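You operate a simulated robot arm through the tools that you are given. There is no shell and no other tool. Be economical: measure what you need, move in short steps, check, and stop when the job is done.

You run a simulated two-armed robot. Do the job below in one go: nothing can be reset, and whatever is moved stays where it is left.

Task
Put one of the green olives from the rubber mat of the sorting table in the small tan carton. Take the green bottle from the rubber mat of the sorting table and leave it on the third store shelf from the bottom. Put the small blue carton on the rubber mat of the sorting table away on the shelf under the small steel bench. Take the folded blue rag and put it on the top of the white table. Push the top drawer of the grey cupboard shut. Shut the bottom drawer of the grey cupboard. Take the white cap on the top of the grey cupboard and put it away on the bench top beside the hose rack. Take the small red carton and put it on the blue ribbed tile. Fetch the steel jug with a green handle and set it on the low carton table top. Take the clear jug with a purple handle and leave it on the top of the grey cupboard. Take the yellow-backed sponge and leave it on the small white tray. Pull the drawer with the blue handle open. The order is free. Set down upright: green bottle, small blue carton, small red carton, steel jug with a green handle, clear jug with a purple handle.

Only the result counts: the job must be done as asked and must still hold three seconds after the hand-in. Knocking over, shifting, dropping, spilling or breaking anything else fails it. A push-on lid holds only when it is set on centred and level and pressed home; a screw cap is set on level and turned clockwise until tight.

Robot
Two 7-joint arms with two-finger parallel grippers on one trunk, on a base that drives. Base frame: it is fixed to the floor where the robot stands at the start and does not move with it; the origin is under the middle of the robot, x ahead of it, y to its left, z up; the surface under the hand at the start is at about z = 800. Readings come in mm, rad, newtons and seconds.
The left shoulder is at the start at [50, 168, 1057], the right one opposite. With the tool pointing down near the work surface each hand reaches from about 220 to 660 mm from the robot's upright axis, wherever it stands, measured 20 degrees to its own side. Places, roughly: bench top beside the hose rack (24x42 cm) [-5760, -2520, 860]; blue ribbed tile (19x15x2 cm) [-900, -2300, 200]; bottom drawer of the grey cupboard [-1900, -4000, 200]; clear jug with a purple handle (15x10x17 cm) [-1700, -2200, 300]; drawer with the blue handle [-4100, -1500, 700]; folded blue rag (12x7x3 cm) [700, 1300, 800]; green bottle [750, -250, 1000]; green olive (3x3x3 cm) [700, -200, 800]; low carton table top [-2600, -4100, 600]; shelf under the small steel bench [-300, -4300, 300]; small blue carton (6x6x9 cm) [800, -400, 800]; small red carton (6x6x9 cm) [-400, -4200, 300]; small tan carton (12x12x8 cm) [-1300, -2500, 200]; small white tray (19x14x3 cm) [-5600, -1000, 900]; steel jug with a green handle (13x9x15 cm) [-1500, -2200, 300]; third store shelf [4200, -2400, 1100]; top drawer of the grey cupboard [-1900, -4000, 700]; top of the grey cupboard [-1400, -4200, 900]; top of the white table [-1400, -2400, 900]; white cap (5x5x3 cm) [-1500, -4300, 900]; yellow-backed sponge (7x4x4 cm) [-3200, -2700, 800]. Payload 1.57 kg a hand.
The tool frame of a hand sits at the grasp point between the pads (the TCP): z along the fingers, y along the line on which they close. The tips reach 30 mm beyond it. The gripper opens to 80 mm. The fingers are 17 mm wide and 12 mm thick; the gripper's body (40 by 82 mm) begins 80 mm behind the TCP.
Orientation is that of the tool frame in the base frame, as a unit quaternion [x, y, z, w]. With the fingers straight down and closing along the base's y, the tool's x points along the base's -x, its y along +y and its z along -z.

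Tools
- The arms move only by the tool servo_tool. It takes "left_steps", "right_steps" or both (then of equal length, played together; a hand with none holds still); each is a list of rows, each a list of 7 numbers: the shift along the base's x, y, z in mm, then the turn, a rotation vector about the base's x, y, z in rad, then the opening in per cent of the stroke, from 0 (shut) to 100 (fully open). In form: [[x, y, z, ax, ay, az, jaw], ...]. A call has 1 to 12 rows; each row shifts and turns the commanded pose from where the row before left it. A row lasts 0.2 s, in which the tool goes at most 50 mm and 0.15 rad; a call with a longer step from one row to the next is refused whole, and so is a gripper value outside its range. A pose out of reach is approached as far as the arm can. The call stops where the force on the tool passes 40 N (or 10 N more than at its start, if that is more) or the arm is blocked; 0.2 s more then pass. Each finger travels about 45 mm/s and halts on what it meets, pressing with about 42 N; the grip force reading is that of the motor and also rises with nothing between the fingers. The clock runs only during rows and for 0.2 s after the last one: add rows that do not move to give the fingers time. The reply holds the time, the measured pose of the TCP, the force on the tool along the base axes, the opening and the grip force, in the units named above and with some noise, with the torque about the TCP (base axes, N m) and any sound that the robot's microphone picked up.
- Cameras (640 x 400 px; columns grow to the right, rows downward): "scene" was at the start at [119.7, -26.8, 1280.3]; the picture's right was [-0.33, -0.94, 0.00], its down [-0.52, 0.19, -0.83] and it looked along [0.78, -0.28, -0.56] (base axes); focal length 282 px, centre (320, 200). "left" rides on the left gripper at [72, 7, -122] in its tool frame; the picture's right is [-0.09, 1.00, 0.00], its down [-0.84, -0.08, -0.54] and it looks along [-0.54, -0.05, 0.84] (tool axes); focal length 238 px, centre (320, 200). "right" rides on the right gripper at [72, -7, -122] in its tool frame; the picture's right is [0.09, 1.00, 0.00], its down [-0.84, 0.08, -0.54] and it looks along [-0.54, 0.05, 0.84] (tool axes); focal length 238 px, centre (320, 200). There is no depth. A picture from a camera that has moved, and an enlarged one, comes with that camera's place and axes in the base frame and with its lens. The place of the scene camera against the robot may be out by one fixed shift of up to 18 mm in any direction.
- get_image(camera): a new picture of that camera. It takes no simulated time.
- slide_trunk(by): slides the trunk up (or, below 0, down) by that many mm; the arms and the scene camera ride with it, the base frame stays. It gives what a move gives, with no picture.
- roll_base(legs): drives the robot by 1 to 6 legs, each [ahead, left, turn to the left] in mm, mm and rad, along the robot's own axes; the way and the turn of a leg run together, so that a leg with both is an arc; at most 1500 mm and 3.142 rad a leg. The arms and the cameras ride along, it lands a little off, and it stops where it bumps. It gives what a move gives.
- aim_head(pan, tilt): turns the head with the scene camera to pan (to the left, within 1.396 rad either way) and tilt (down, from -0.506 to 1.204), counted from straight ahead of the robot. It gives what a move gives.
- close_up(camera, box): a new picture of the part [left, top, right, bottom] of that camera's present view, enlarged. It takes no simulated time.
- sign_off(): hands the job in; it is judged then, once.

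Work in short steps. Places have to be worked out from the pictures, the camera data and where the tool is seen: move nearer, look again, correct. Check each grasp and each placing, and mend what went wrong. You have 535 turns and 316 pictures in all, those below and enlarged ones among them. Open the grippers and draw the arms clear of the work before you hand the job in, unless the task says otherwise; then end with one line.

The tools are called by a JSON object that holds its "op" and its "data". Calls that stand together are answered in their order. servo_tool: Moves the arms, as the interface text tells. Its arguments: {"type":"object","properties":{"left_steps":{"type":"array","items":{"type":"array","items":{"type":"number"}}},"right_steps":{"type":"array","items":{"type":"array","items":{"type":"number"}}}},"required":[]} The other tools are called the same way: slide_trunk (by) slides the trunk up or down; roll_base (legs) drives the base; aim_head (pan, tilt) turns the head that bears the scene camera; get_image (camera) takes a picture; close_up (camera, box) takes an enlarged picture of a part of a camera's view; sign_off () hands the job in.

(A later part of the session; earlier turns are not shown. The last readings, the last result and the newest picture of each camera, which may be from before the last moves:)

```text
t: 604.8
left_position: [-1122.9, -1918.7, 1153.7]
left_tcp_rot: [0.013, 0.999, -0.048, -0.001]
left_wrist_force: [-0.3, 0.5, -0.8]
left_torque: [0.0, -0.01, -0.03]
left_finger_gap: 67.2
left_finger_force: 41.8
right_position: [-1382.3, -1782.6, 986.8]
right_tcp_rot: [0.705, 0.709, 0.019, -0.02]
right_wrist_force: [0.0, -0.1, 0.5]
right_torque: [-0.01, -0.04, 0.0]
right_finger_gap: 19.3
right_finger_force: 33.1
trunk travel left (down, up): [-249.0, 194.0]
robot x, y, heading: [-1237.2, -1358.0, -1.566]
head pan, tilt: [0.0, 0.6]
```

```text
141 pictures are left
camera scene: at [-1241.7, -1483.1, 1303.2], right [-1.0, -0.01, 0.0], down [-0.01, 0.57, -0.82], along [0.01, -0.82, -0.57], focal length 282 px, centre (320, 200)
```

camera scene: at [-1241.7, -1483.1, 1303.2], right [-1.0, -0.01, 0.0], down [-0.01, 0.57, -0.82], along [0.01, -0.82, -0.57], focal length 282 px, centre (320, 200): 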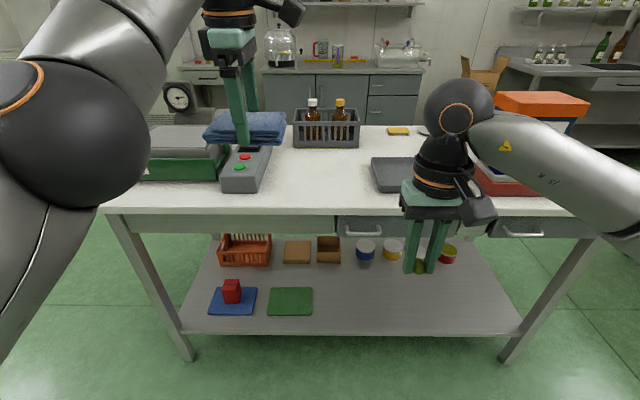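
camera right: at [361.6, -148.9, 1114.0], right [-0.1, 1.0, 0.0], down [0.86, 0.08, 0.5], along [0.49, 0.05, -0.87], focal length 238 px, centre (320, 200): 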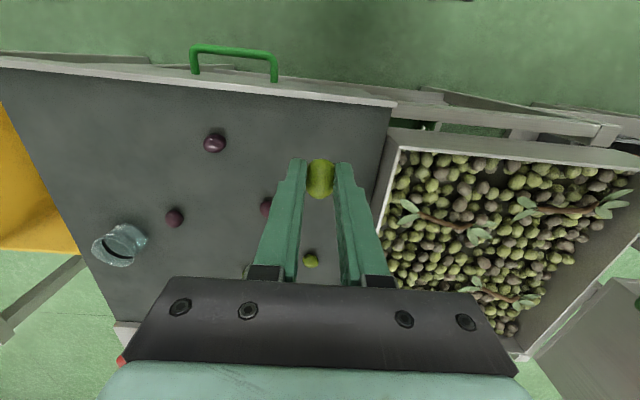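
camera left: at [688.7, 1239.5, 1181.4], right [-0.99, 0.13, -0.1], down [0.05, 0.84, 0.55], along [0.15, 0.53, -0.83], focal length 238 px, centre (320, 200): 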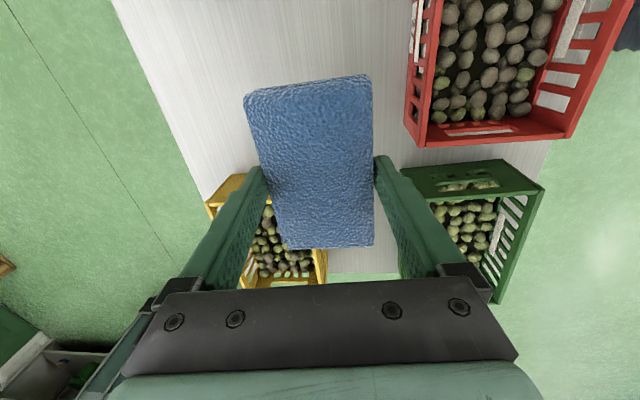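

The other items are all still in place. Free top space lies around (-1245,-2170); I slide right 120 and ahead 250 to bring the rag over it.

{"op": "roll_base", "data": {"legs": [[0, -120, -0.005], [245, 0, 0]]}}

{"op": "servo_tool", "data": {"left_steps": [[0, 0, -40, 0, 0, 0, 40], [0, 0, -40, 0, 0, 0, 40], [0, 0, -40, 0, 0, 0, 40], [0, 0, -40, 0, 0, 0, 40], [0, 0, 0, 0, 0, 0, 40]]}}

{"op": "get_image", "data": {"camera": "left"}}

{"op": "get_image", "data": {"camera": "scene"}}

```text
t: 607.9
left_position: [-1242.0, -2166.4, 1153.1]
left_tcp_rot: [0.014, 0.999, -0.049, -0.002]
left_wrist_force: [0.1, -0.9, -0.6]
left_torque: [0.0, 0.02, 0.02]
left_finger_gap: 66.9
left_finger_force: 42.2
right_position: [-1502.1, -2029.3, 987.9]
right_tcp_rot: [0.706, 0.708, 0.019, -0.019]
right_wrist_force: [0.1, 0.6, 0.4]
right_torque: [-0.01, 0.01, -0.05]
right_finger_gap: 18.4
right_finger_force: 32.9
trunk travel left (down, up): [-249.0, 194.0]
robot x, y, heading: [-1355.6, -1602.0, -1.566]
head pan, tilt: [0.0, 0.6]
```

```text
t: 609.1
left_position: [-1255.4, -2220.4, 1015.7]
left_tcp_rot: [0.015, 0.999, -0.047, -0.001]
left_wrist_force: [0.4, 0.0, -0.7]
left_torque: [0.04, -0.01, 0.03]
left_finger_gap: 66.7
left_finger_force: 41.7
left hand out of reach, approached as far as the arm can: row 1, 2, 3, 4
right_position: [-1501.9, -2028.7, 988.5]
right_tcp_rot: [0.707, 0.707, 0.019, -0.018]
right_wrist_force: [-0.2, 0.2, -0.3]
right_torque: [0.01, 0.0, 0.0]
right_finger_gap: 18.7
right_finger_force: 33.0
trunk travel left (down, up): [-249.0, 194.0]
robot x, y, heading: [-1358.5, -1604.3, -1.566]
head pan, tilt: [0.0, 0.6]
```

```text
140 pictures are left
camera left: at [-1325.7, -2198.8, 1135.4], right [0.12, 0.99, -0.09], down [0.84, -0.05, 0.55], along [0.53, -0.15, -0.83], focal length 238 px, centre (320, 200)
```

left: 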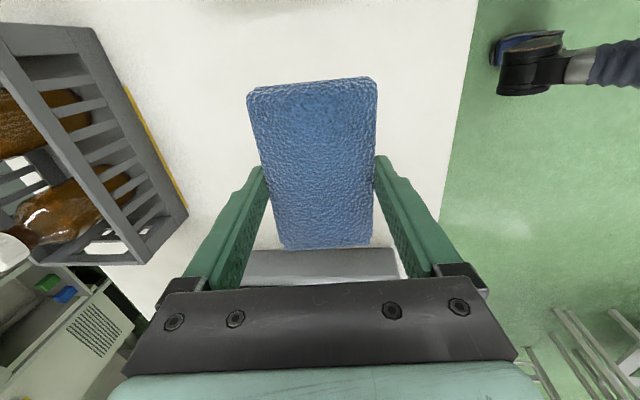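

```text
139 pictures are left
camera scene: at [-1359.8, -1729.5, 1303.2], right [-1.0, -0.01, 0.0], down [0.0, 0.56, -0.83], along [0.0, -0.83, -0.56], focal length 282 px, centre (320, 200)
```

scene: 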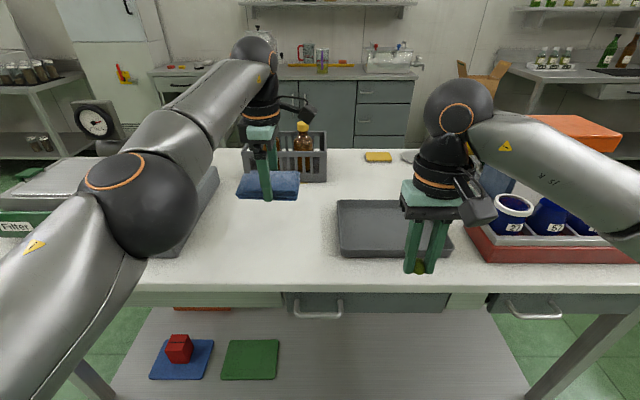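

The arm's commanded pose seems off from the limited actual one; I test with one small downward step.

{"op": "servo_tool", "data": {"left_steps": [[0, 0, -20, 0, 0, 0, 40], [0, 0, 0, 0, 0, 0, 40]]}}

```text
t: 609.7
left_position: [-1256.4, -2224.1, 997.0]
left_tcp_rot: [0.014, 0.999, -0.048, -0.002]
left_wrist_force: [-0.9, 0.3, -1.4]
left_torque: [0.0, 0.02, -0.01]
left_finger_gap: 66.6
left_finger_force: 42.3
left hand out of reach, approached as far as the arm can: row 1
right_position: [-1502.5, -2029.2, 988.4]
right_tcp_rot: [0.707, 0.707, 0.019, -0.019]
right_wrist_force: [-0.3, -0.8, 0.3]
right_torque: [0.01, 0.01, -0.03]
right_finger_gap: 18.9
right_finger_force: 33.0
trunk travel left (down, up): [-249.0, 194.0]
robot x, y, heading: [-1355.4, -1603.5, -1.57]
head pan, tilt: [0.0, 0.6]
```

It follows roughly. I back 40 mm and lower with the trunk instead, which keeps the arm pose.

{"op": "roll_base", "data": {"legs": [[-40, 0, 0]]}}

{"op": "slide_trunk", "data": {"by": -50}}

{"op": "get_image", "data": {"camera": "left"}}

```text
t: 610.6
left_position: [-1255.6, -2183.9, 996.0]
left_tcp_rot: [0.015, 0.999, -0.047, -0.002]
left_wrist_force: [-0.2, 0.2, 0.1]
left_torque: [-0.04, 0.0, 0.0]
left_finger_gap: 67.0
left_finger_force: 42.2
right_position: [-1502.8, -1988.7, 989.0]
right_tcp_rot: [0.706, 0.707, 0.018, -0.018]
right_wrist_force: [0.4, -0.5, 0.4]
right_torque: [0.0, 0.03, -0.04]
right_finger_gap: 18.3
right_finger_force: 32.7
trunk travel left (down, up): [-249.0, 194.0]
robot x, y, heading: [-1357.1, -1561.3, -1.559]
head pan, tilt: [0.0, 0.6]
```

```text
t: 611.5
left_position: [-1256.2, -2184.5, 945.5]
left_tcp_rot: [0.015, 0.999, -0.047, -0.001]
left_wrist_force: [-1.1, 0.2, -0.3]
left_torque: [0.03, -0.02, -0.01]
left_finger_gap: 67.0
left_finger_force: 42.1
right_position: [-1502.7, -1987.7, 939.4]
right_tcp_rot: [0.707, 0.707, 0.019, -0.019]
right_wrist_force: [1.1, 0.3, 0.6]
right_torque: [0.0, -0.02, 0.0]
right_finger_gap: 18.5
right_finger_force: 32.7
trunk travel left (down, up): [-199.0, 244.0]
robot x, y, heading: [-1356.6, -1564.5, -1.566]
head pan, tilt: [0.0, 0.6]
```

```text
138 pictures are left
camera left: at [-1326.6, -2163.5, 1066.7], right [0.12, 0.99, -0.09], down [0.84, -0.05, 0.55], along [0.53, -0.14, -0.83], focal length 238 px, centre (320, 200)
```

left: 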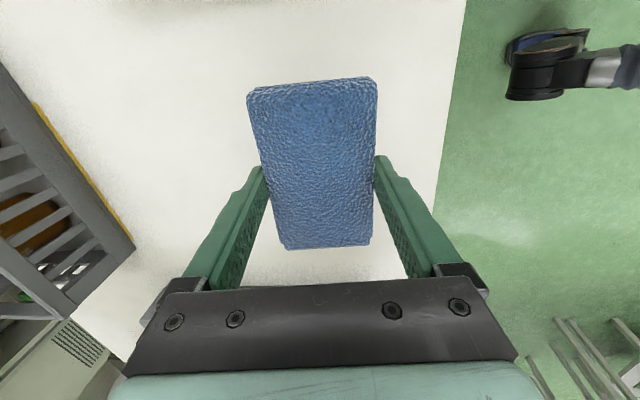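

Rag is over clear table top, inside the edge. Lower stepwise with the trunk.

{"op": "slide_trunk", "data": {"by": -15}}

{"op": "slide_trunk", "data": {"by": -6}}

{"op": "slide_trunk", "data": {"by": -5}}

```text
t: 612.2
left_position: [-1256.6, -2185.0, 930.9]
left_tcp_rot: [0.015, 0.999, -0.047, -0.002]
left_wrist_force: [0.2, -0.8, -1.6]
left_torque: [0.01, 0.03, 0.0]
left_finger_gap: 67.0
left_finger_force: 42.2
right_position: [-1501.9, -1989.6, 924.2]
right_tcp_rot: [0.707, 0.707, 0.019, -0.019]
right_wrist_force: [-0.8, 0.6, 0.2]
right_torque: [-0.01, 0.05, -0.01]
right_finger_gap: 18.2
right_finger_force: 32.7
trunk travel left (down, up): [-184.0, 259.0]
robot x, y, heading: [-1354.9, -1566.1, -1.568]
head pan, tilt: [0.0, 0.6]
```

```text
t: 612.7
left_position: [-1255.5, -2185.2, 924.5]
left_tcp_rot: [0.014, 0.999, -0.047, -0.002]
left_wrist_force: [0.1, -0.2, -0.2]
left_torque: [0.01, -0.01, -0.02]
left_finger_gap: 66.7
left_finger_force: 42.0
right_position: [-1502.0, -1988.5, 917.1]
right_tcp_rot: [0.706, 0.707, 0.019, -0.019]
right_wrist_force: [0.3, -0.2, 0.0]
right_torque: [0.01, 0.01, -0.01]
right_finger_gap: 18.5
right_finger_force: 32.4
trunk travel left (down, up): [-178.0, 265.0]
robot x, y, heading: [-1359.8, -1561.6, -1.56]
head pan, tilt: [0.0, 0.6]
```

```text
t: 613.3
left_position: [-1255.0, -2184.5, 920.2]
left_tcp_rot: [0.014, 0.999, -0.047, -0.002]
left_wrist_force: [-0.1, -0.3, -0.3]
left_torque: [0.01, 0.0, 0.02]
left_finger_gap: 66.9
left_finger_force: 42.6
right_position: [-1502.6, -1989.1, 913.7]
right_tcp_rot: [0.706, 0.708, 0.019, -0.02]
right_wrist_force: [-0.4, 0.5, 0.6]
right_torque: [-0.01, -0.01, 0.0]
right_finger_gap: 18.4
right_finger_force: 32.8
trunk travel left (down, up): [-173.0, 270.0]
robot x, y, heading: [-1357.9, -1565.7, -1.562]
head pan, tilt: [0.0, 0.6]
```

{"op": "slide_trunk", "data": {"by": -6}}

{"op": "slide_trunk", "data": {"by": -5}}

{"op": "slide_trunk", "data": {"by": -5}}

```text
t: 613.8
left_position: [-1255.8, -2184.7, 914.2]
left_tcp_rot: [0.015, 0.999, -0.047, -0.001]
left_wrist_force: [0.6, 0.1, -0.3]
left_torque: [0.0, 0.0, 0.03]
left_finger_gap: 66.8
left_finger_force: 41.7
right_position: [-1502.8, -1987.7, 907.1]
right_tcp_rot: [0.706, 0.707, 0.02, -0.019]
right_wrist_force: [-0.3, -0.5, 0.7]
right_torque: [0.03, 0.03, -0.01]
right_finger_gap: 18.3
right_finger_force: 33.0
trunk travel left (down, up): [-167.0, 276.0]
robot x, y, heading: [-1356.2, -1567.2, -1.57]
head pan, tilt: [0.0, 0.6]
```

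```text
t: 614.4
left_position: [-1255.8, -2184.7, 909.2]
left_tcp_rot: [0.014, 0.999, -0.047, -0.002]
left_wrist_force: [0.1, -0.4, -0.4]
left_torque: [0.01, -0.03, 0.01]
left_finger_gap: 66.9
left_finger_force: 42.5
right_position: [-1503.7, -1989.3, 900.7]
right_tcp_rot: [0.706, 0.707, 0.02, -0.019]
right_wrist_force: [0.4, 0.1, -0.7]
right_torque: [-0.02, -0.03, 0.0]
right_finger_gap: 16.7
right_finger_force: 31.6
trunk travel left (down, up): [-162.0, 281.0]
robot x, y, heading: [-1361.6, -1567.4, -1.563]
head pan, tilt: [0.0, 0.6]
```

```text
t: 614.9
left_position: [-1256.0, -2185.3, 904.7]
left_tcp_rot: [0.015, 0.999, -0.048, -0.001]
left_wrist_force: [0.6, -0.5, -0.2]
left_torque: [0.0, -0.01, 0.01]
left_finger_gap: 66.7
left_finger_force: 42.2
right_position: [-1502.3, -1988.7, 897.3]
right_tcp_rot: [0.706, 0.707, 0.019, -0.019]
right_wrist_force: [0.1, 0.7, -0.9]
right_torque: [0.02, 0.01, 0.01]
right_finger_gap: 16.5
right_finger_force: 32.2
trunk travel left (down, up): [-157.0, 286.0]
robot x, y, heading: [-1356.2, -1563.7, -1.565]
head pan, tilt: [0.0, 0.6]
```

Still no contact; the olive's gap reading changed slightly, so I check both hand views.

{"op": "get_image", "data": {"camera": "right"}}

{"op": "get_image", "data": {"camera": "left"}}

{"op": "get_image", "data": {"camera": "scene"}}

```text
137 pictures are left
camera right: at [-1509.5, -1923.4, 1021.7], right [1.0, 0.09, 0.0], down [0.08, -0.86, 0.5], along [0.05, -0.49, -0.87], focal length 238 px, centre (320, 200)
```

right: 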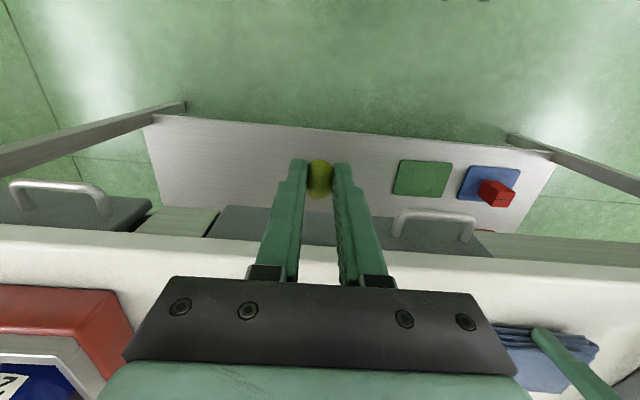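

```text
136 pictures are left
camera left: at [-1326.7, -2163.6, 1024.6], right [0.12, 0.99, -0.09], down [0.84, -0.05, 0.55], along [0.53, -0.14, -0.83], focal length 238 px, centre (320, 200)
```

left: 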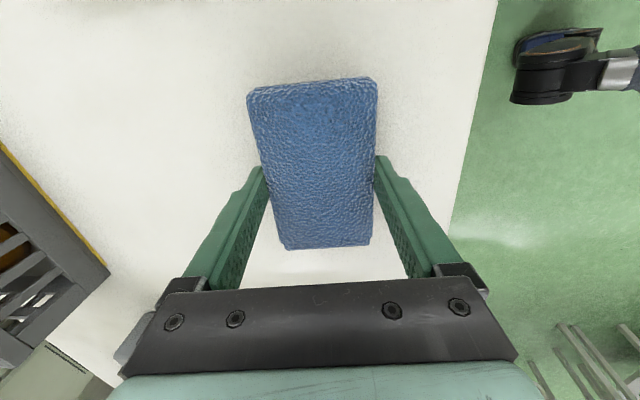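

```text
135 pictures are left
camera scene: at [-1360.0, -1690.0, 1211.2], right [-1.0, -0.01, 0.0], down [0.0, 0.56, -0.83], along [0.0, -0.83, -0.56], focal length 282 px, centre (320, 200)
```

scene: 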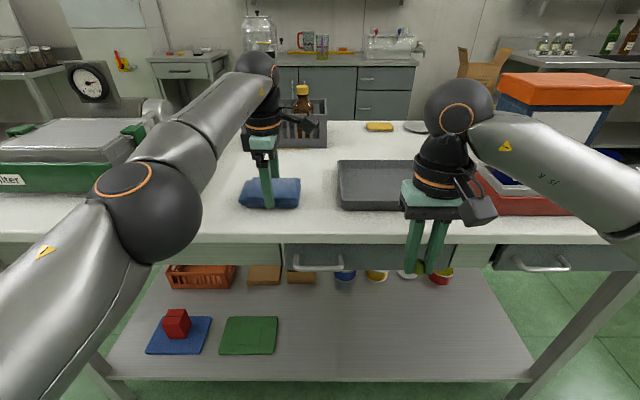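

Olive fine, rag still above the surface. Continue lowering.

{"op": "slide_trunk", "data": {"by": -6}}

{"op": "slide_trunk", "data": {"by": -5}}

{"op": "slide_trunk", "data": {"by": -5}}

{"op": "slide_trunk", "data": {"by": -4}}

```text
t: 615.4
left_position: [-1255.8, -2185.1, 898.8]
left_tcp_rot: [0.014, 0.999, -0.048, -0.002]
left_wrist_force: [-0.3, -0.5, -0.4]
left_torque: [0.02, 0.01, -0.03]
left_finger_gap: 66.9
left_finger_force: 42.8
right_position: [-1503.9, -1988.8, 890.2]
right_tcp_rot: [0.706, 0.707, 0.019, -0.019]
right_wrist_force: [-0.7, -0.1, -1.0]
right_torque: [0.01, -0.02, -0.01]
right_finger_gap: 16.6
right_finger_force: 31.9
trunk travel left (down, up): [-151.0, 292.0]
robot x, y, heading: [-1355.1, -1562.6, -1.57]
head pan, tilt: [0.0, 0.6]
```

```text
t: 616.0
left_position: [-1255.0, -2183.8, 897.9]
left_tcp_rot: [0.015, 0.999, -0.051, -0.001]
left_wrist_force: [0.7, -4.1, 25.4]
left_torque: [0.59, -0.38, -0.06]
left_finger_gap: 66.8
left_finger_force: 41.9
right_position: [-1502.4, -1987.5, 887.6]
right_tcp_rot: [0.706, 0.707, 0.019, -0.019]
right_wrist_force: [-0.3, 0.6, -0.2]
right_torque: [0.03, -0.02, -0.02]
right_finger_gap: 16.3
right_finger_force: 32.0
trunk travel left (down, up): [-146.0, 297.0]
robot x, y, heading: [-1358.9, -1567.1, -1.568]
head pan, tilt: [0.0, 0.6]
```

```text
t: 616.5
left_position: [-1255.0, -2183.7, 896.9]
left_tcp_rot: [0.014, 0.998, -0.054, -0.001]
left_wrist_force: [0.9, 5.1, 11.3]
left_torque: [0.52, -0.14, 0.04]
left_finger_gap: 67.3
left_finger_force: 41.7
right_position: [-1502.8, -1988.4, 881.2]
right_tcp_rot: [0.706, 0.708, 0.018, -0.018]
right_wrist_force: [-0.2, 0.5, 0.3]
right_torque: [0.01, -0.02, 0.0]
right_finger_gap: 16.7
right_finger_force: 31.8
trunk travel left (down, up): [-142.0, 301.0]
robot x, y, heading: [-1356.4, -1563.4, -1.563]
head pan, tilt: [0.0, 0.6]
stopped: the force on the tool passed its limit at 42 N (the readings are from after the stop); the commanded pose is now the measured one
```

```text
t: 617.0
left_position: [-1255.6, -2183.9, 896.1]
left_tcp_rot: [0.015, 0.998, -0.058, -0.001]
left_wrist_force: [-0.7, 1.2, 32.7]
left_torque: [1.02, -0.05, 0.03]
left_finger_gap: 67.1
left_finger_force: 41.7
right_position: [-1503.0, -1986.3, 879.5]
right_tcp_rot: [0.707, 0.707, 0.018, -0.018]
right_wrist_force: [0.3, 0.0, -0.2]
right_torque: [-0.01, 0.0, 0.0]
right_finger_gap: 16.2
right_finger_force: 31.5
trunk travel left (down, up): [-138.0, 305.0]
robot x, y, heading: [-1355.7, -1565.4, -1.568]
head pan, tilt: [0.0, 0.6]
```

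Contact. I relieve by 6 mm, open the left hand, and raise the trunk.

{"op": "slide_trunk", "data": {"by": 6}}

{"op": "servo_tool", "data": {"left_steps": [[0, 0, 0, 0, 0, 0, 88], [0, 0, 0, 0, 0, 0, 100], [0, 0, 0, 0, 0, 0, 100], [0, 0, 0, 0, 0, 0, 100]]}}

{"op": "slide_trunk", "data": {"by": 130}}

{"op": "get_image", "data": {"camera": "left"}}

```text
t: 617.5
left_position: [-1256.4, -2185.6, 897.4]
left_tcp_rot: [0.013, 0.999, -0.053, -0.001]
left_wrist_force: [-0.7, 1.8, 11.1]
left_torque: [0.38, -0.01, 0.06]
left_finger_gap: 67.0
left_finger_force: 42.2
right_position: [-1502.7, -1988.8, 883.0]
right_tcp_rot: [0.707, 0.707, 0.018, -0.018]
right_wrist_force: [-0.2, -0.5, 0.2]
right_torque: [0.02, -0.02, 0.03]
right_finger_gap: 16.1
right_finger_force: 32.4
trunk travel left (down, up): [-144.0, 299.0]
robot x, y, heading: [-1355.1, -1566.3, -1.566]
head pan, tilt: [0.0, 0.6]
```

```text
t: 618.5
left_position: [-1255.0, -2185.6, 897.3]
left_tcp_rot: [0.015, 0.998, -0.053, -0.002]
left_wrist_force: [-0.4, 0.4, -0.4]
left_torque: [-0.01, -0.02, -0.01]
left_finger_gap: 80.1
left_finger_force: 0.1
right_position: [-1502.5, -1988.8, 883.1]
right_tcp_rot: [0.706, 0.707, 0.019, -0.02]
right_wrist_force: [0.2, 0.8, 0.3]
right_torque: [-0.01, -0.02, -0.04]
right_finger_gap: 17.2
right_finger_force: 32.8
trunk travel left (down, up): [-144.0, 299.0]
robot x, y, heading: [-1360.4, -1565.8, -1.565]
head pan, tilt: [0.0, 0.6]
```

```text
t: 620.1
left_position: [-1255.7, -2185.3, 1028.0]
left_tcp_rot: [0.013, 0.998, -0.054, -0.001]
left_wrist_force: [-0.9, -0.4, -0.9]
left_torque: [0.03, -0.01, -0.01]
left_finger_gap: 80.0
left_finger_force: 0.0
right_position: [-1502.3, -1989.2, 1012.7]
right_tcp_rot: [0.706, 0.708, 0.019, -0.019]
right_wrist_force: [-0.1, -0.2, 0.3]
right_torque: [0.03, 0.0, -0.02]
right_finger_gap: 17.3
right_finger_force: 32.8
trunk travel left (down, up): [-274.0, 169.0]
robot x, y, heading: [-1356.7, -1561.8, -1.565]
head pan, tilt: [0.0, 0.6]
```

```text
134 pictures are left
camera left: at [-1326.3, -2163.8, 1147.1], right [0.12, 0.99, -0.11], down [0.84, -0.04, 0.55], along [0.53, -0.15, -0.83], focal length 238 px, centre (320, 200)
```

left: 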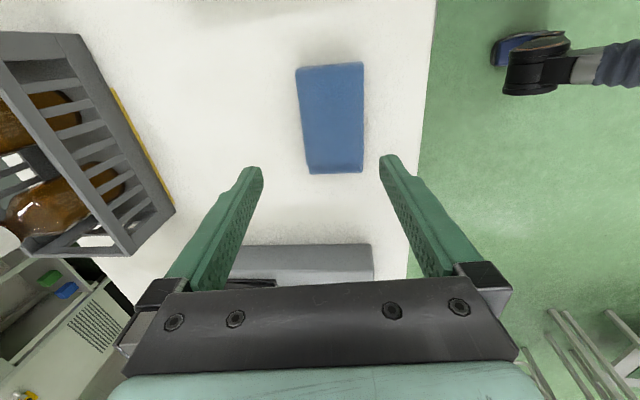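

The rag lies on the white table. I back off, restore the left tool's yaw, and drive round to the table's south side to drop the olive in the tan carton.

{"op": "roll_base", "data": {"legs": [[-260, 0, 0]]}}

{"op": "servo_tool", "data": {"left_steps": [[0, 0, 0, 0, 0, -0.14, 60], [0, 0, 0, 0, 0, -0.14, 60], [0, 0, 0, 0, 0, -0.14, 60], [0, 0, 0, 0, 0, -0.14, 60], [0, 0, 0, 0, 0, -0.14, 60], [0, 0, 0, 0, 0, -0.14, 60], [0, 0, 0, 0, 0, -0.14, 60], [0, 0, 0, 0, 0, -0.14, 60], [0, 0, 0, 0, 0, -0.14, 60], [0, 0, 0, 0, 0, -0.14, 60], [0, 0, 0, 0, 0, -0.14, 60]]}}

{"op": "roll_base", "data": {"legs": [[0, 1500, 0], [0, 180, 0], [1400, 0, 0]]}}

```text
t: 622.0
left_position: [-1256.2, -1925.1, 1027.1]
left_tcp_rot: [0.013, 0.999, -0.053, -0.002]
left_wrist_force: [0.3, 0.2, 0.3]
left_torque: [0.01, 0.02, 0.05]
left_finger_gap: 80.1
left_finger_force: 0.1
right_position: [-1503.4, -1729.9, 1013.8]
right_tcp_rot: [0.706, 0.708, 0.019, -0.019]
right_wrist_force: [-1.3, 0.1, 0.3]
right_torque: [0.01, 0.01, 0.01]
right_finger_gap: 17.4
right_finger_force: 32.0
trunk travel left (down, up): [-274.0, 169.0]
robot x, y, heading: [-1358.9, -1302.2, -1.566]
head pan, tilt: [0.0, 0.6]
```

```text
t: 624.4
left_position: [-1253.7, -1908.5, 1026.1]
left_tcp_rot: [0.706, 0.707, -0.037, -0.037]
left_wrist_force: [0.2, 0.3, 0.5]
left_torque: [0.0, -0.01, -0.02]
left_finger_gap: 47.9
left_finger_force: 0.0
left hand out of reach, approached as far as the arm can: row 6, 8, 10, 11
right_position: [-1503.8, -1730.6, 1013.3]
right_tcp_rot: [0.706, 0.708, 0.019, -0.019]
right_wrist_force: [-1.0, 0.1, -0.1]
right_torque: [0.04, -0.02, -0.03]
right_finger_gap: 18.7
right_finger_force: 33.7
trunk travel left (down, up): [-274.0, 169.0]
robot x, y, heading: [-1358.0, -1307.6, -1.56]
head pan, tilt: [0.0, 0.6]
```

```text
t: 638.6
left_position: [319.6, -1893.1, 1025.6]
left_tcp_rot: [0.703, 0.709, -0.037, -0.037]
left_wrist_force: [-0.3, -1.8, -0.6]
left_torque: [0.0, 0.0, 0.0]
left_finger_gap: 48.0
left_finger_force: 0.0
right_position: [68.2, -1714.3, 1012.5]
right_tcp_rot: [0.704, 0.709, 0.02, -0.019]
right_wrist_force: [-0.6, -0.5, -1.0]
right_torque: [0.02, -0.01, 0.03]
right_finger_gap: 18.6
right_finger_force: 32.9
trunk travel left (down, up): [-274.0, 169.0]
robot x, y, heading: [212.3, -1289.1, -1.56]
head pan, tilt: [0.0, 0.6]
stopped in leg 2: the robot was blocked; the commanded pose is now the measured one
```

Blocked in the second leg by something at the sink. I look that way before moving on.

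{"op": "aim_head", "data": {"pan": 1.39, "tilt": 0.9}}

{"op": "get_image", "data": {"camera": "scene"}}

```text
t: 640.2
left_position: [319.3, -1893.9, 1024.8]
left_tcp_rot: [0.704, 0.709, -0.037, -0.037]
left_wrist_force: [0.4, 0.8, -0.2]
left_torque: [0.0, 0.02, 0.02]
left_finger_gap: 48.1
left_finger_force: 0.1
right_position: [67.9, -1715.0, 1012.5]
right_tcp_rot: [0.705, 0.709, 0.019, -0.019]
right_wrist_force: [0.2, 0.6, -0.4]
right_torque: [0.0, -0.05, 0.01]
right_finger_gap: 18.3
right_finger_force: 32.8
trunk travel left (down, up): [-274.0, 169.0]
robot x, y, heading: [212.4, -1293.4, -1.558]
head pan, tilt: [1.389, 0.901]
```

```text
133 pictures are left
camera scene: at [282.3, -1339.7, 1303.3], right [-0.17, -0.99, 0.0], down [-0.77, 0.13, -0.62], along [0.61, -0.11, -0.78], focal length 282 px, centre (320, 200)
```

scene: 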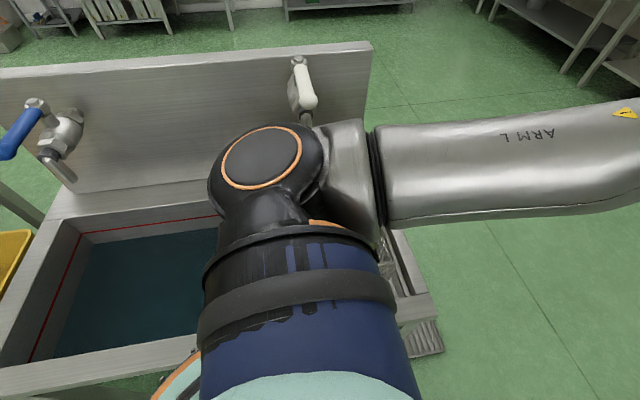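

My left shoulder is over the sink edge. I move west again, then look at the sink's surroundings.

{"op": "roll_base", "data": {"legs": [[0, -300, 0]]}}

{"op": "aim_head", "data": {"pan": 1.2, "tilt": 0.8}}

{"op": "get_image", "data": {"camera": "scene"}}

```text
t: 643.4
left_position: [19.4, -1897.2, 1026.4]
left_tcp_rot: [0.704, 0.708, -0.037, -0.038]
left_wrist_force: [-0.1, -0.7, 0.8]
left_torque: [-0.04, 0.0, 0.03]
left_finger_gap: 48.1
left_finger_force: 0.0
right_position: [-231.9, -1718.1, 1013.9]
right_tcp_rot: [0.705, 0.709, 0.02, -0.02]
right_wrist_force: [0.0, 0.7, 0.4]
right_torque: [0.03, -0.01, 0.01]
right_finger_gap: 18.6
right_finger_force: 33.0
trunk travel left (down, up): [-274.0, 169.0]
robot x, y, heading: [-92.1, -1294.5, -1.556]
head pan, tilt: [1.389, 0.901]
```

```text
t: 644.1
left_position: [20.3, -1896.2, 1025.4]
left_tcp_rot: [0.704, 0.708, -0.036, -0.037]
left_wrist_force: [0.2, -0.7, 0.3]
left_torque: [0.02, 0.0, 0.03]
left_finger_gap: 47.9
left_finger_force: 0.1
right_position: [-232.0, -1717.9, 1013.6]
right_tcp_rot: [0.705, 0.708, 0.019, -0.019]
right_wrist_force: [-0.3, 0.5, -0.1]
right_torque: [-0.01, 0.0, 0.0]
right_finger_gap: 18.3
right_finger_force: 33.1
trunk travel left (down, up): [-274.0, 169.0]
robot x, y, heading: [-92.2, -1296.2, -1.562]
head pan, tilt: [1.201, 0.799]
```

```text
132 pictures are left
camera scene: at [-16.3, -1358.5, 1311.1], right [-0.35, -0.94, 0.0], down [-0.67, 0.25, -0.7], along [0.65, -0.24, -0.72], focal length 282 px, centre (320, 200)
```

scene: 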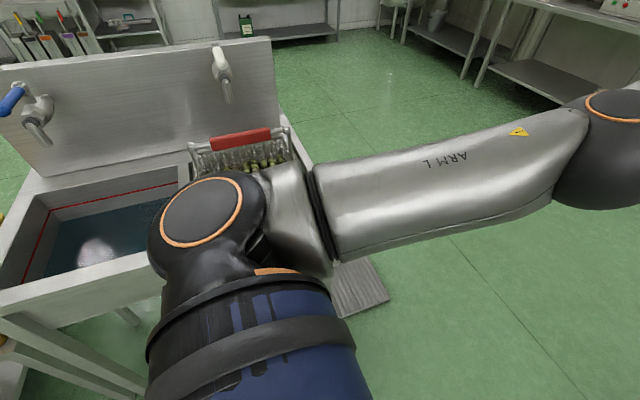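

The sink area looks undisturbed. I go on south, turn to face north, and check that corner from the other side too.

{"op": "roll_base", "data": {"legs": [[1450, 0, 0], [0, 300, 0], [0, 0, 1.571], [0, 0, 1.555]]}}

{"op": "aim_head", "data": {"pan": -0.2, "tilt": 0.45}}

{"op": "get_image", "data": {"camera": "scene"}}

```text
t: 661.9
left_position: [121.0, -2151.9, 1025.3]
left_tcp_rot: [0.708, -0.705, 0.037, -0.036]
left_wrist_force: [-0.1, 1.0, 0.4]
left_torque: [-0.01, 0.01, 0.0]
left_finger_gap: 48.3
left_finger_force: 0.1
right_position: [371.0, -2331.7, 1012.0]
right_tcp_rot: [0.707, -0.706, 0.019, 0.02]
right_wrist_force: [-1.0, -0.4, -0.3]
right_torque: [0.02, 0.01, 0.02]
right_finger_gap: 18.6
right_finger_force: 32.2
trunk travel left (down, up): [-274.0, 169.0]
robot x, y, heading: [225.4, -2757.1, 1.579]
head pan, tilt: [1.201, 0.799]
```

```text
t: 663.4
left_position: [120.6, -2150.9, 1026.3]
left_tcp_rot: [0.707, -0.705, 0.037, -0.036]
left_wrist_force: [0.0, -0.3, 0.2]
left_torque: [0.01, -0.02, 0.01]
left_finger_gap: 47.9
left_finger_force: 0.0
right_position: [371.9, -2330.2, 1013.3]
right_tcp_rot: [0.707, -0.706, 0.019, 0.019]
right_wrist_force: [0.1, -0.7, -0.8]
right_torque: [0.0, -0.02, -0.04]
right_finger_gap: 18.2
right_finger_force: 33.4
trunk travel left (down, up): [-274.0, 169.0]
robot x, y, heading: [226.8, -2754.1, 1.577]
head pan, tilt: [-0.201, 0.45]
```

```text
131 pictures are left
camera scene: at [240.1, -2622.0, 1341.6], right [0.98, -0.19, 0.0], down [-0.08, -0.43, -0.9], along [0.17, 0.88, -0.44], focal length 282 px, centre (320, 200)
```

scene: 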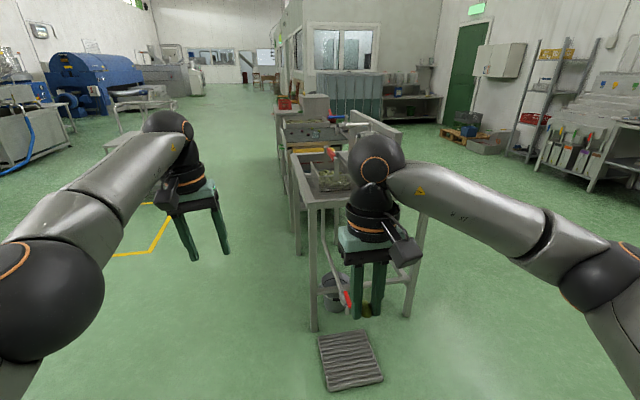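

The sink corner looks undisturbed. I back south and slide west along the corridor to the table's south side, keeping the hands clear of it.

{"op": "roll_base", "data": {"legs": [[-700, 0, -0.006], [0, 1500, 0], [0, 140, 0]]}}

{"op": "servo_tool", "data": {"left_steps": [[0, -40, 0, 0, 0, 0, 60], [0, -40, 0, 0, 0, 0, 60], [0, -40, 0, 0, 0, 0, 60], [0, -40, 0, 0, 0, 0, 60], [0, 0, 0, 0, 0, 0, 60]]}}

{"op": "aim_head", "data": {"pan": 0.0, "tilt": 0.6}}

{"op": "slide_trunk", "data": {"by": -270}}

{"op": "get_image", "data": {"camera": "scene"}}

```text
t: 681.6
left_position: [-1498.2, -2832.3, 1025.3]
left_tcp_rot: [-0.698, 0.714, -0.039, 0.036]
left_wrist_force: [0.0, 0.3, 0.0]
left_torque: [0.02, -0.02, -0.01]
left_finger_gap: 47.9
left_finger_force: 0.0
right_position: [-1250.5, -3017.7, 1012.9]
right_tcp_rot: [-0.698, 0.716, -0.019, -0.019]
right_wrist_force: [-0.9, -0.2, 0.5]
right_torque: [-0.01, 0.0, 0.01]
right_finger_gap: 18.3
right_finger_force: 32.9
trunk travel left (down, up): [-274.0, 169.0]
robot x, y, heading: [-1408.0, -3439.3, 1.549]
head pan, tilt: [-0.201, 0.45]
```

```text
t: 682.8
left_position: [-1482.7, -2838.8, 1036.9]
left_tcp_rot: [-0.698, 0.714, -0.038, 0.035]
left_wrist_force: [-1.6, 0.2, 0.4]
left_torque: [0.0, -0.03, 0.04]
left_finger_gap: 48.0
left_finger_force: 0.2
left hand out of reach, approached as far as the arm can: row 1, 2, 3, 4
right_position: [-1251.8, -3018.0, 1013.8]
right_tcp_rot: [-0.698, 0.716, -0.019, -0.02]
right_wrist_force: [-0.4, 0.7, -0.6]
right_torque: [0.01, 0.01, -0.03]
right_finger_gap: 18.4
right_finger_force: 33.1
trunk travel left (down, up): [-274.0, 169.0]
robot x, y, heading: [-1407.6, -3435.3, 1.551]
head pan, tilt: [-0.201, 0.45]
```

```text
t: 683.5
left_position: [-1481.7, -2838.0, 1036.9]
left_tcp_rot: [-0.698, 0.714, -0.039, 0.034]
left_wrist_force: [0.7, 0.4, 0.3]
left_torque: [0.01, -0.02, -0.06]
left_finger_gap: 48.0
left_finger_force: 0.1
right_position: [-1251.1, -3018.5, 1013.1]
right_tcp_rot: [-0.698, 0.716, -0.019, -0.02]
right_wrist_force: [0.1, -0.1, 0.0]
right_torque: [0.01, 0.0, -0.04]
right_finger_gap: 18.6
right_finger_force: 33.1
trunk travel left (down, up): [-274.0, 169.0]
robot x, y, heading: [-1407.2, -3439.0, 1.554]
head pan, tilt: [0.0, 0.6]
```

```text
t: 686.2
left_position: [-1482.0, -2839.3, 766.7]
left_tcp_rot: [-0.698, 0.714, -0.039, 0.036]
left_wrist_force: [-0.2, 0.2, -0.6]
left_torque: [-0.02, 0.01, -0.01]
left_finger_gap: 48.2
left_finger_force: 0.0
right_position: [-1252.3, -3017.4, 743.5]
right_tcp_rot: [-0.698, 0.716, -0.019, -0.019]
right_wrist_force: [-0.7, 0.1, 0.5]
right_torque: [0.0, 0.04, -0.02]
right_finger_gap: 18.3
right_finger_force: 33.2
trunk travel left (down, up): [-4.0, 439.0]
robot x, y, heading: [-1412.1, -3438.7, 1.552]
head pan, tilt: [0.0, 0.6]
```

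```text
130 pictures are left
camera scene: at [-1409.1, -3307.2, 1058.1], right [1.0, -0.02, 0.0], down [-0.01, -0.56, -0.83], along [0.02, 0.82, -0.56], focal length 282 px, centre (320, 200)
```

scene: 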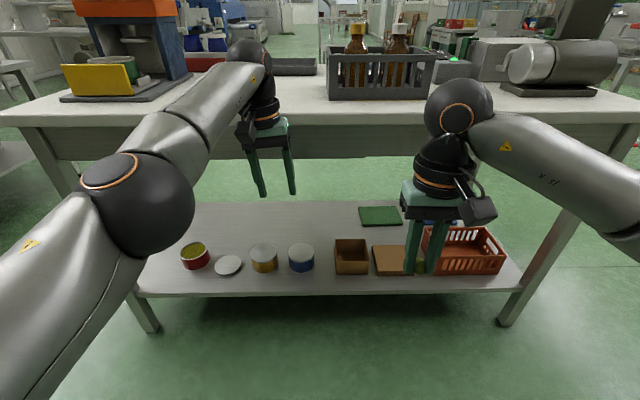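

The left arm is stuck extended and would hit the table edge. I try moving it outward and down to find a retracted pose before driving in.

{"op": "servo_tool", "data": {"left_steps": [[-30, 0, -25, 0, 0, 0, 60], [-30, 0, -25, 0, 0, 0, 60], [-30, 0, -25, 0, 0, 0, 60], [-30, 0, -25, 0, 0, 0, 60], [-30, 0, -25, 0, 0, 0, 60], [0, 0, 0, 0, 0, 0, 60]]}}

{"op": "get_image", "data": {"camera": "scene"}}

```text
t: 687.6
left_position: [-1582.4, -2804.7, 677.2]
left_tcp_rot: [-0.698, 0.714, -0.028, 0.039]
left_wrist_force: [0.6, 0.1, -0.2]
left_torque: [-0.04, 0.02, -0.02]
left_finger_gap: 47.9
left_finger_force: 0.1
left hand out of reach, approached as far as the arm can: row 1, 2, 3, 4, 5
right_position: [-1251.2, -3018.2, 742.7]
right_tcp_rot: [-0.698, 0.715, -0.019, -0.019]
right_wrist_force: [0.4, -0.2, 0.5]
right_torque: [0.02, 0.0, -0.02]
right_finger_gap: 18.5
right_finger_force: 33.4
trunk travel left (down, up): [-4.0, 439.0]
robot x, y, heading: [-1401.8, -3436.6, 1.552]
head pan, tilt: [0.0, 0.6]
```

```text
129 pictures are left
camera scene: at [-1409.0, -3307.4, 1058.1], right [1.0, -0.02, 0.0], down [-0.01, -0.56, -0.83], along [0.02, 0.83, -0.56], focal length 282 px, centre (320, 200)
```

scene: 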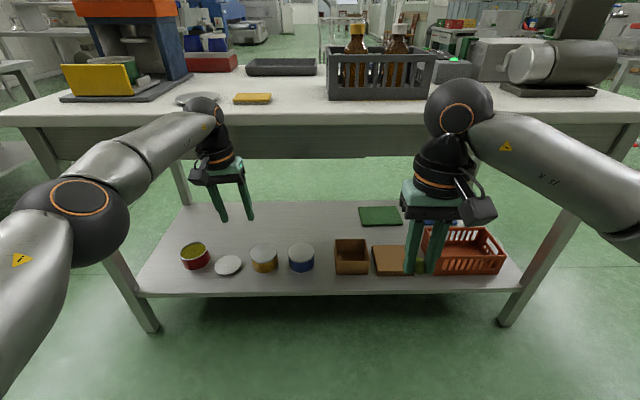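

The wrist is still above the shoulder, which limits retracting. I lower it further.

{"op": "servo_tool", "data": {"left_steps": [[0, 0, -35, 0, 0, 0, 60], [0, 0, -35, 0, 0, 0, 60], [0, 0, -35, 0, 0, 0, 60], [0, 0, -35, 0, 0, 0, 60], [0, 0, -35, 0, 0, 0, 60], [0, 0, 0, 0, 0, 0, 60]]}}

```text
t: 689.0
left_position: [-1590.4, -2822.9, 495.9]
left_tcp_rot: [-0.698, 0.714, -0.039, 0.035]
left_wrist_force: [0.7, 0.1, -0.5]
left_torque: [0.03, 0.02, -0.02]
left_finger_gap: 48.0
left_finger_force: 0.1
left hand out of reach, approached as far as the arm can: row 5
right_position: [-1250.6, -3018.0, 743.2]
right_tcp_rot: [-0.698, 0.716, -0.019, -0.019]
right_wrist_force: [0.3, -0.8, 0.1]
right_torque: [-0.02, 0.02, -0.02]
right_finger_gap: 18.5
right_finger_force: 32.9
trunk travel left (down, up): [-4.0, 439.0]
robot x, y, heading: [-1410.3, -3436.6, 1.552]
head pan, tilt: [0.0, 0.6]
```

Now it is within range. Retract it toward the robot.

{"op": "servo_tool", "data": {"left_steps": [[0, -35, 0, 0, 0, 0, 60], [0, -35, 0, 0, 0, 0, 60], [0, -35, 0, 0, 0, 0, 60], [0, -35, 0, 0, 0, 0, 60], [0, -35, 0, 0, 0, 0, 60], [0, 0, 0, 0, 0, 0, 60]]}}

```text
t: 690.4
left_position: [-1590.5, -2995.9, 496.5]
left_tcp_rot: [-0.698, 0.714, -0.038, 0.036]
left_wrist_force: [-0.5, -0.6, -0.3]
left_torque: [0.0, -0.04, 0.01]
left_finger_gap: 48.1
left_finger_force: 0.0
right_position: [-1252.9, -3017.5, 743.7]
right_tcp_rot: [-0.698, 0.716, -0.02, -0.019]
right_wrist_force: [0.8, -0.2, -0.1]
right_torque: [-0.02, 0.02, -0.02]
right_finger_gap: 18.6
right_finger_force: 33.1
trunk travel left (down, up): [-4.0, 439.0]
robot x, y, heading: [-1408.2, -3437.2, 1.552]
head pan, tilt: [0.0, 0.6]
```

Left arm is free again. I lower and extend both hands to low, forward poses (right tilted 25°) so the elbows stay low, then drive in under the table top.

{"op": "servo_tool", "data": {"right_steps": [[-2, 12, -40, 0.0484, 0, 0, 5], [-2, 12, -40, 0.0484, 0, 0, 5], [-2, 12, -40, 0.0484, 0, 0, 5], [-2, 12, -40, 0.0484, 0, 0, 5], [-2, 12, -40, 0.0484, 0, 0, 5], [-2, 12, -40, 0.0484, 0, 0, 5], [-2, 12, -40, 0.0484, 0, 0, 5], [-2, 12, -40, 0.0484, 0, 0, 5], [0, 14, -40, 0.0484, 0, 0, 5], [0, 0, 0, 0, 0, 0, 5]], "left_steps": [[0, 8, -7, 0, 0, 0, 60], [0, 8, -7, 0, 0, 0, 60], [0, 8, -7, 0, 0, 0, 60], [0, 8, -7, 0, 0, 0, 60], [0, 8, -7, 0, 0, 0, 60], [0, 8, -7, 0, 0, 0, 60], [0, 8, -7, 0, 0, 0, 60], [0, 8, -7, 0, 0, 0, 60], [0, 8, -7, 0, 0, 0, 60], [0, 0, 0, 0, 0, 0, 60]]}}

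{"op": "roll_base", "data": {"legs": [[200, 0, 0.016]]}}

{"op": "get_image", "data": {"camera": "right"}}

{"op": "get_image", "data": {"camera": "scene"}}

```text
t: 692.6
left_position: [-1591.1, -2926.2, 432.5]
left_tcp_rot: [-0.698, 0.714, -0.04, 0.035]
left_wrist_force: [-1.5, -0.8, -0.1]
left_torque: [-0.03, 0.01, 0.0]
left_finger_gap: 48.0
left_finger_force: 0.1
right_position: [-1267.3, -2907.5, 383.1]
right_tcp_rot: [-0.686, 0.702, 0.137, 0.133]
right_wrist_force: [0.0, -0.2, 0.6]
right_torque: [0.0, 0.01, -0.03]
right_finger_gap: 18.1
right_finger_force: 32.8
trunk travel left (down, up): [-4.0, 439.0]
robot x, y, heading: [-1409.0, -3435.8, 1.55]
head pan, tilt: [0.0, 0.6]
```

```text
t: 694.2
left_position: [-1596.7, -2731.1, 431.9]
left_tcp_rot: [-0.704, 0.709, -0.038, 0.036]
left_wrist_force: [-0.1, 0.0, -0.1]
left_torque: [0.04, 0.02, 0.01]
left_finger_gap: 47.9
left_finger_force: 0.1
right_position: [-1275.4, -2707.3, 384.5]
right_tcp_rot: [-0.692, 0.697, 0.137, 0.13]
right_wrist_force: [0.7, -0.5, 0.4]
right_torque: [0.01, -0.03, 0.01]
right_finger_gap: 18.1
right_finger_force: 32.9
trunk travel left (down, up): [-4.0, 439.0]
robot x, y, heading: [-1407.2, -3241.7, 1.565]
head pan, tilt: [0.0, 0.6]
```

```text
128 pictures are left
camera right: at [-1267.8, -2820.4, 470.1], right [-1.0, -0.08, -0.02], down [-0.07, 0.58, 0.81], along [-0.05, 0.81, -0.58], focal length 238 px, centre (320, 200)
```

right: 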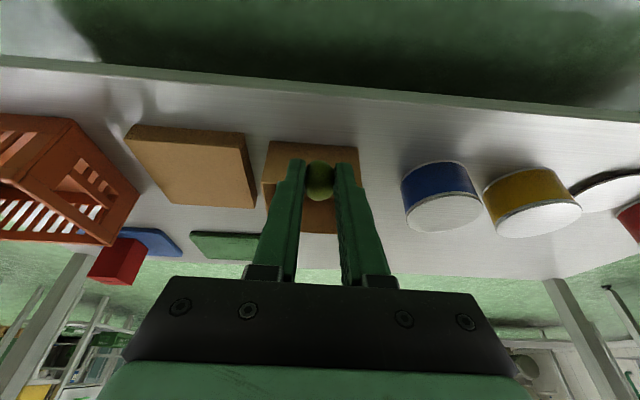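

```text
127 pictures are left
camera scene: at [-1409.1, -3110.2, 1058.0], right [1.0, 0.0, 0.0], down [0.0, -0.56, -0.83], along [0.0, 0.83, -0.56], focal length 282 px, centre (320, 200)
```

scene: 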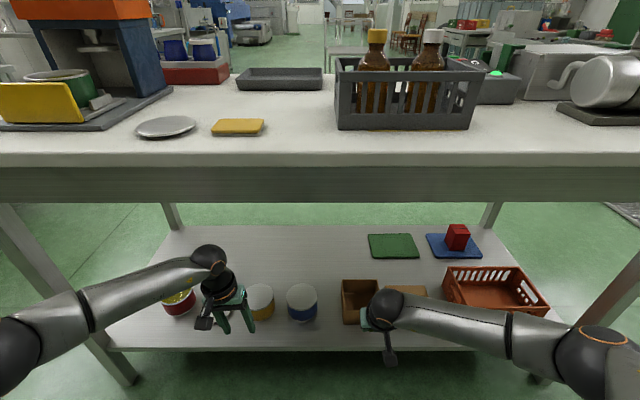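

The carton's centre works out at about (-1273,-2540). I drive 130 mm ahead and look again.

{"op": "roll_base", "data": {"legs": [[130, 0, 0]]}}

{"op": "get_image", "data": {"camera": "right"}}

{"op": "get_image", "data": {"camera": "scene"}}

```text
t: 695.5
left_position: [-1596.8, -2601.8, 432.9]
left_tcp_rot: [-0.704, 0.708, -0.038, 0.036]
left_wrist_force: [-0.4, 0.0, 0.2]
left_torque: [-0.02, 0.04, 0.05]
left_finger_gap: 47.7
left_finger_force: 0.1
right_position: [-1274.6, -2579.8, 383.7]
right_tcp_rot: [-0.693, 0.696, 0.137, 0.13]
right_wrist_force: [0.2, -0.1, 1.2]
right_torque: [0.02, 0.0, 0.01]
right_finger_gap: 18.4
right_finger_force: 33.2
trunk travel left (down, up): [-4.0, 439.0]
robot x, y, heading: [-1405.0, -3113.7, 1.571]
head pan, tilt: [0.0, 0.6]
```

```text
126 pictures are left
camera right: at [-1268.1, -2690.6, 470.1], right [-1.0, -0.08, -0.02], down [-0.07, 0.58, 0.82], along [-0.05, 0.81, -0.58], focal length 238 px, centre (320, 200)
```

right: 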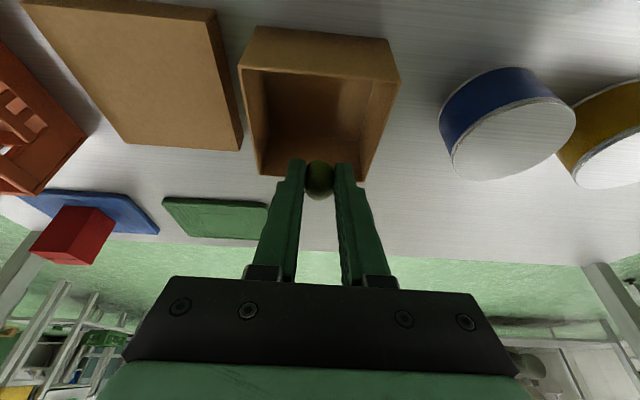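

```text
125 pictures are left
camera scene: at [-1409.0, -2980.6, 1058.0], right [1.0, 0.0, 0.0], down [0.0, -0.56, -0.83], along [0.0, 0.83, -0.56], focal length 282 px, centre (320, 200)
```

scene: 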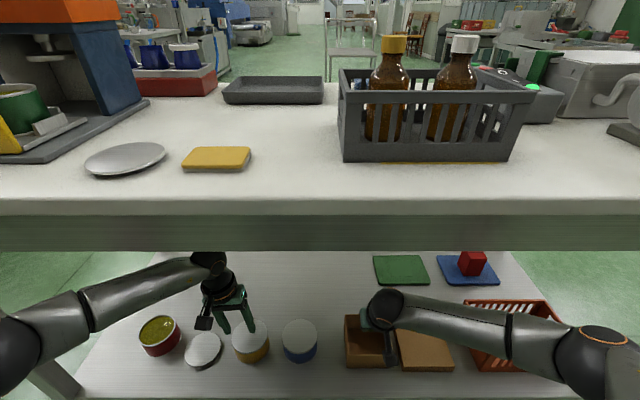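

Carton rim spans y -2604…-2492, x ≈ -1326…-1214. I move the olive over its centre and lower it inside.

{"op": "servo_tool", "data": {"right_steps": [[2, 11, -5, 0, 0, 0, 5], [2, 11, -15, 0, 0, 0, 5], [0, 0, -20, 0, 0, 0, 5], [0, 0, -20, 0, 0, 0, 5], [0, 0, -15, 0, 0, 0, 5], [0, 0, 0, 0, 0, 0, 5]]}}

{"op": "get_image", "data": {"camera": "right"}}

```text
t: 696.9
left_position: [-1597.7, -2601.9, 434.1]
left_tcp_rot: [-0.705, 0.708, -0.038, 0.035]
left_wrist_force: [-0.4, 0.0, -0.4]
left_torque: [0.02, 0.0, -0.03]
left_finger_gap: 48.1
left_finger_force: 0.1
right_position: [-1272.3, -2557.3, 309.7]
right_tcp_rot: [-0.692, 0.697, 0.137, 0.131]
right_wrist_force: [0.0, -0.1, -0.2]
right_torque: [0.02, 0.02, -0.04]
right_finger_gap: 18.3
right_finger_force: 33.2
trunk travel left (down, up): [-4.0, 439.0]
robot x, y, heading: [-1408.1, -3112.8, 1.57]
head pan, tilt: [0.0, 0.6]
```

```text
124 pictures are left
camera right: at [-1264.8, -2668.6, 394.8], right [-1.0, -0.08, -0.02], down [-0.07, 0.58, 0.82], along [-0.05, 0.81, -0.58], focal length 238 px, centre (320, 200)
```

right: 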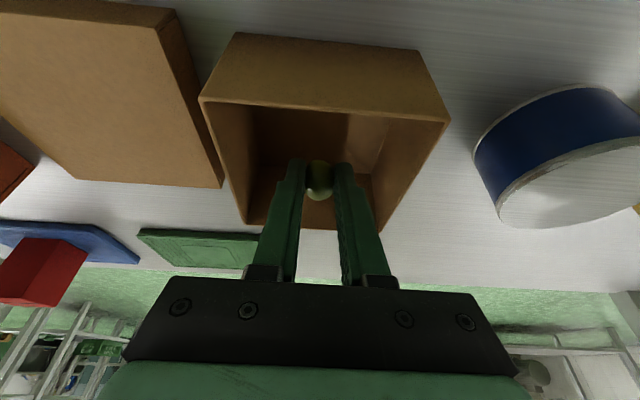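

The olive is above the carton's inside. Lower 25 mm more and open half.

{"op": "servo_tool", "data": {"right_steps": [[0, 0, -12, 0, 0, 0, 5], [0, 0, -12, 0, 0, 0, 5], [0, 0, 0, 0, 0, 0, 5], [0, 0, 0, 0, 0, 0, 35], [0, 0, 0, 0, 0, 0, 50], [0, 0, 0, 0, 0, 0, 50], [0, 0, 0, 0, 0, 0, 50]]}}

{"op": "get_image", "data": {"camera": "right"}}

```text
t: 698.5
left_position: [-1597.4, -2601.0, 433.2]
left_tcp_rot: [-0.704, 0.708, -0.038, 0.036]
left_wrist_force: [0.2, 0.8, 0.4]
left_torque: [-0.01, 0.0, -0.02]
left_finger_gap: 48.0
left_finger_force: 0.1
right_position: [-1270.9, -2556.8, 284.8]
right_tcp_rot: [-0.692, 0.697, 0.137, 0.13]
right_wrist_force: [0.1, 0.3, 1.1]
right_torque: [0.01, 0.0, 0.01]
right_finger_gap: 39.8
right_finger_force: 0.0
trunk travel left (down, up): [-4.0, 439.0]
robot x, y, heading: [-1403.4, -3114.2, 1.567]
head pan, tilt: [0.0, 0.6]
```

```text
123 pictures are left
camera right: at [-1264.5, -2668.5, 371.1], right [-1.0, -0.08, -0.02], down [-0.07, 0.58, 0.82], along [-0.05, 0.81, -0.58], focal length 238 px, centre (320, 200)
```

right: 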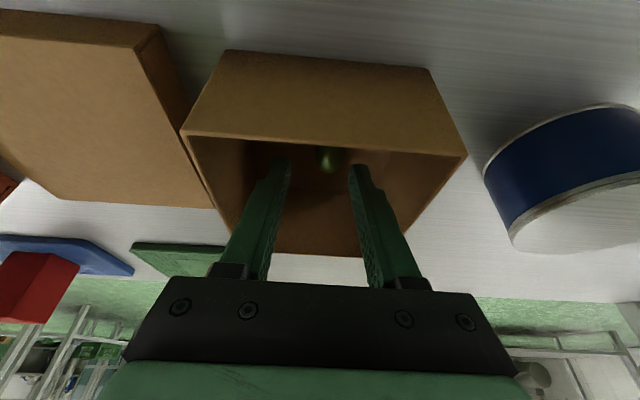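

Olive dropped inside the carton. I raise the right hand straight out and check.

{"op": "servo_tool", "data": {"right_steps": [[0, 0, 25, 0, 0, 0, 50], [0, 0, 35, 0, 0, 0, 50], [0, 0, 40, 0, 0, 0, 50], [0, -10, 10, 0, 0, 0, 50], [0, 0, 0, 0, 0, 0, 50]]}}

{"op": "get_image", "data": {"camera": "right"}}

```text
t: 699.7
left_position: [-1598.2, -2602.6, 432.5]
left_tcp_rot: [-0.704, 0.708, -0.039, 0.036]
left_wrist_force: [0.6, -0.1, -0.1]
left_torque: [0.02, 0.01, 0.0]
left_finger_gap: 47.9
left_finger_force: 0.2
right_position: [-1272.4, -2565.0, 395.4]
right_tcp_rot: [-0.693, 0.696, 0.137, 0.131]
right_wrist_force: [0.5, 0.5, 0.4]
right_torque: [0.01, -0.01, 0.02]
right_finger_gap: 39.8
right_finger_force: 0.1
trunk travel left (down, up): [-4.0, 439.0]
robot x, y, heading: [-1408.3, -3109.9, 1.568]
head pan, tilt: [0.0, 0.6]
```

```text
122 pictures are left
camera right: at [-1264.4, -2678.5, 480.7], right [-1.0, -0.08, -0.02], down [-0.07, 0.58, 0.82], along [-0.05, 0.81, -0.58], focal length 238 px, centre (320, 200)
```

right: 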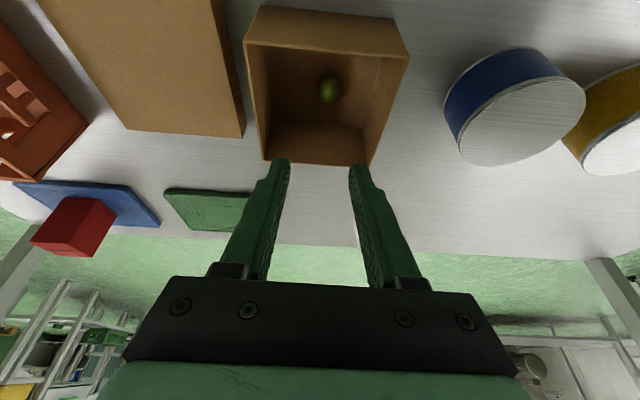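

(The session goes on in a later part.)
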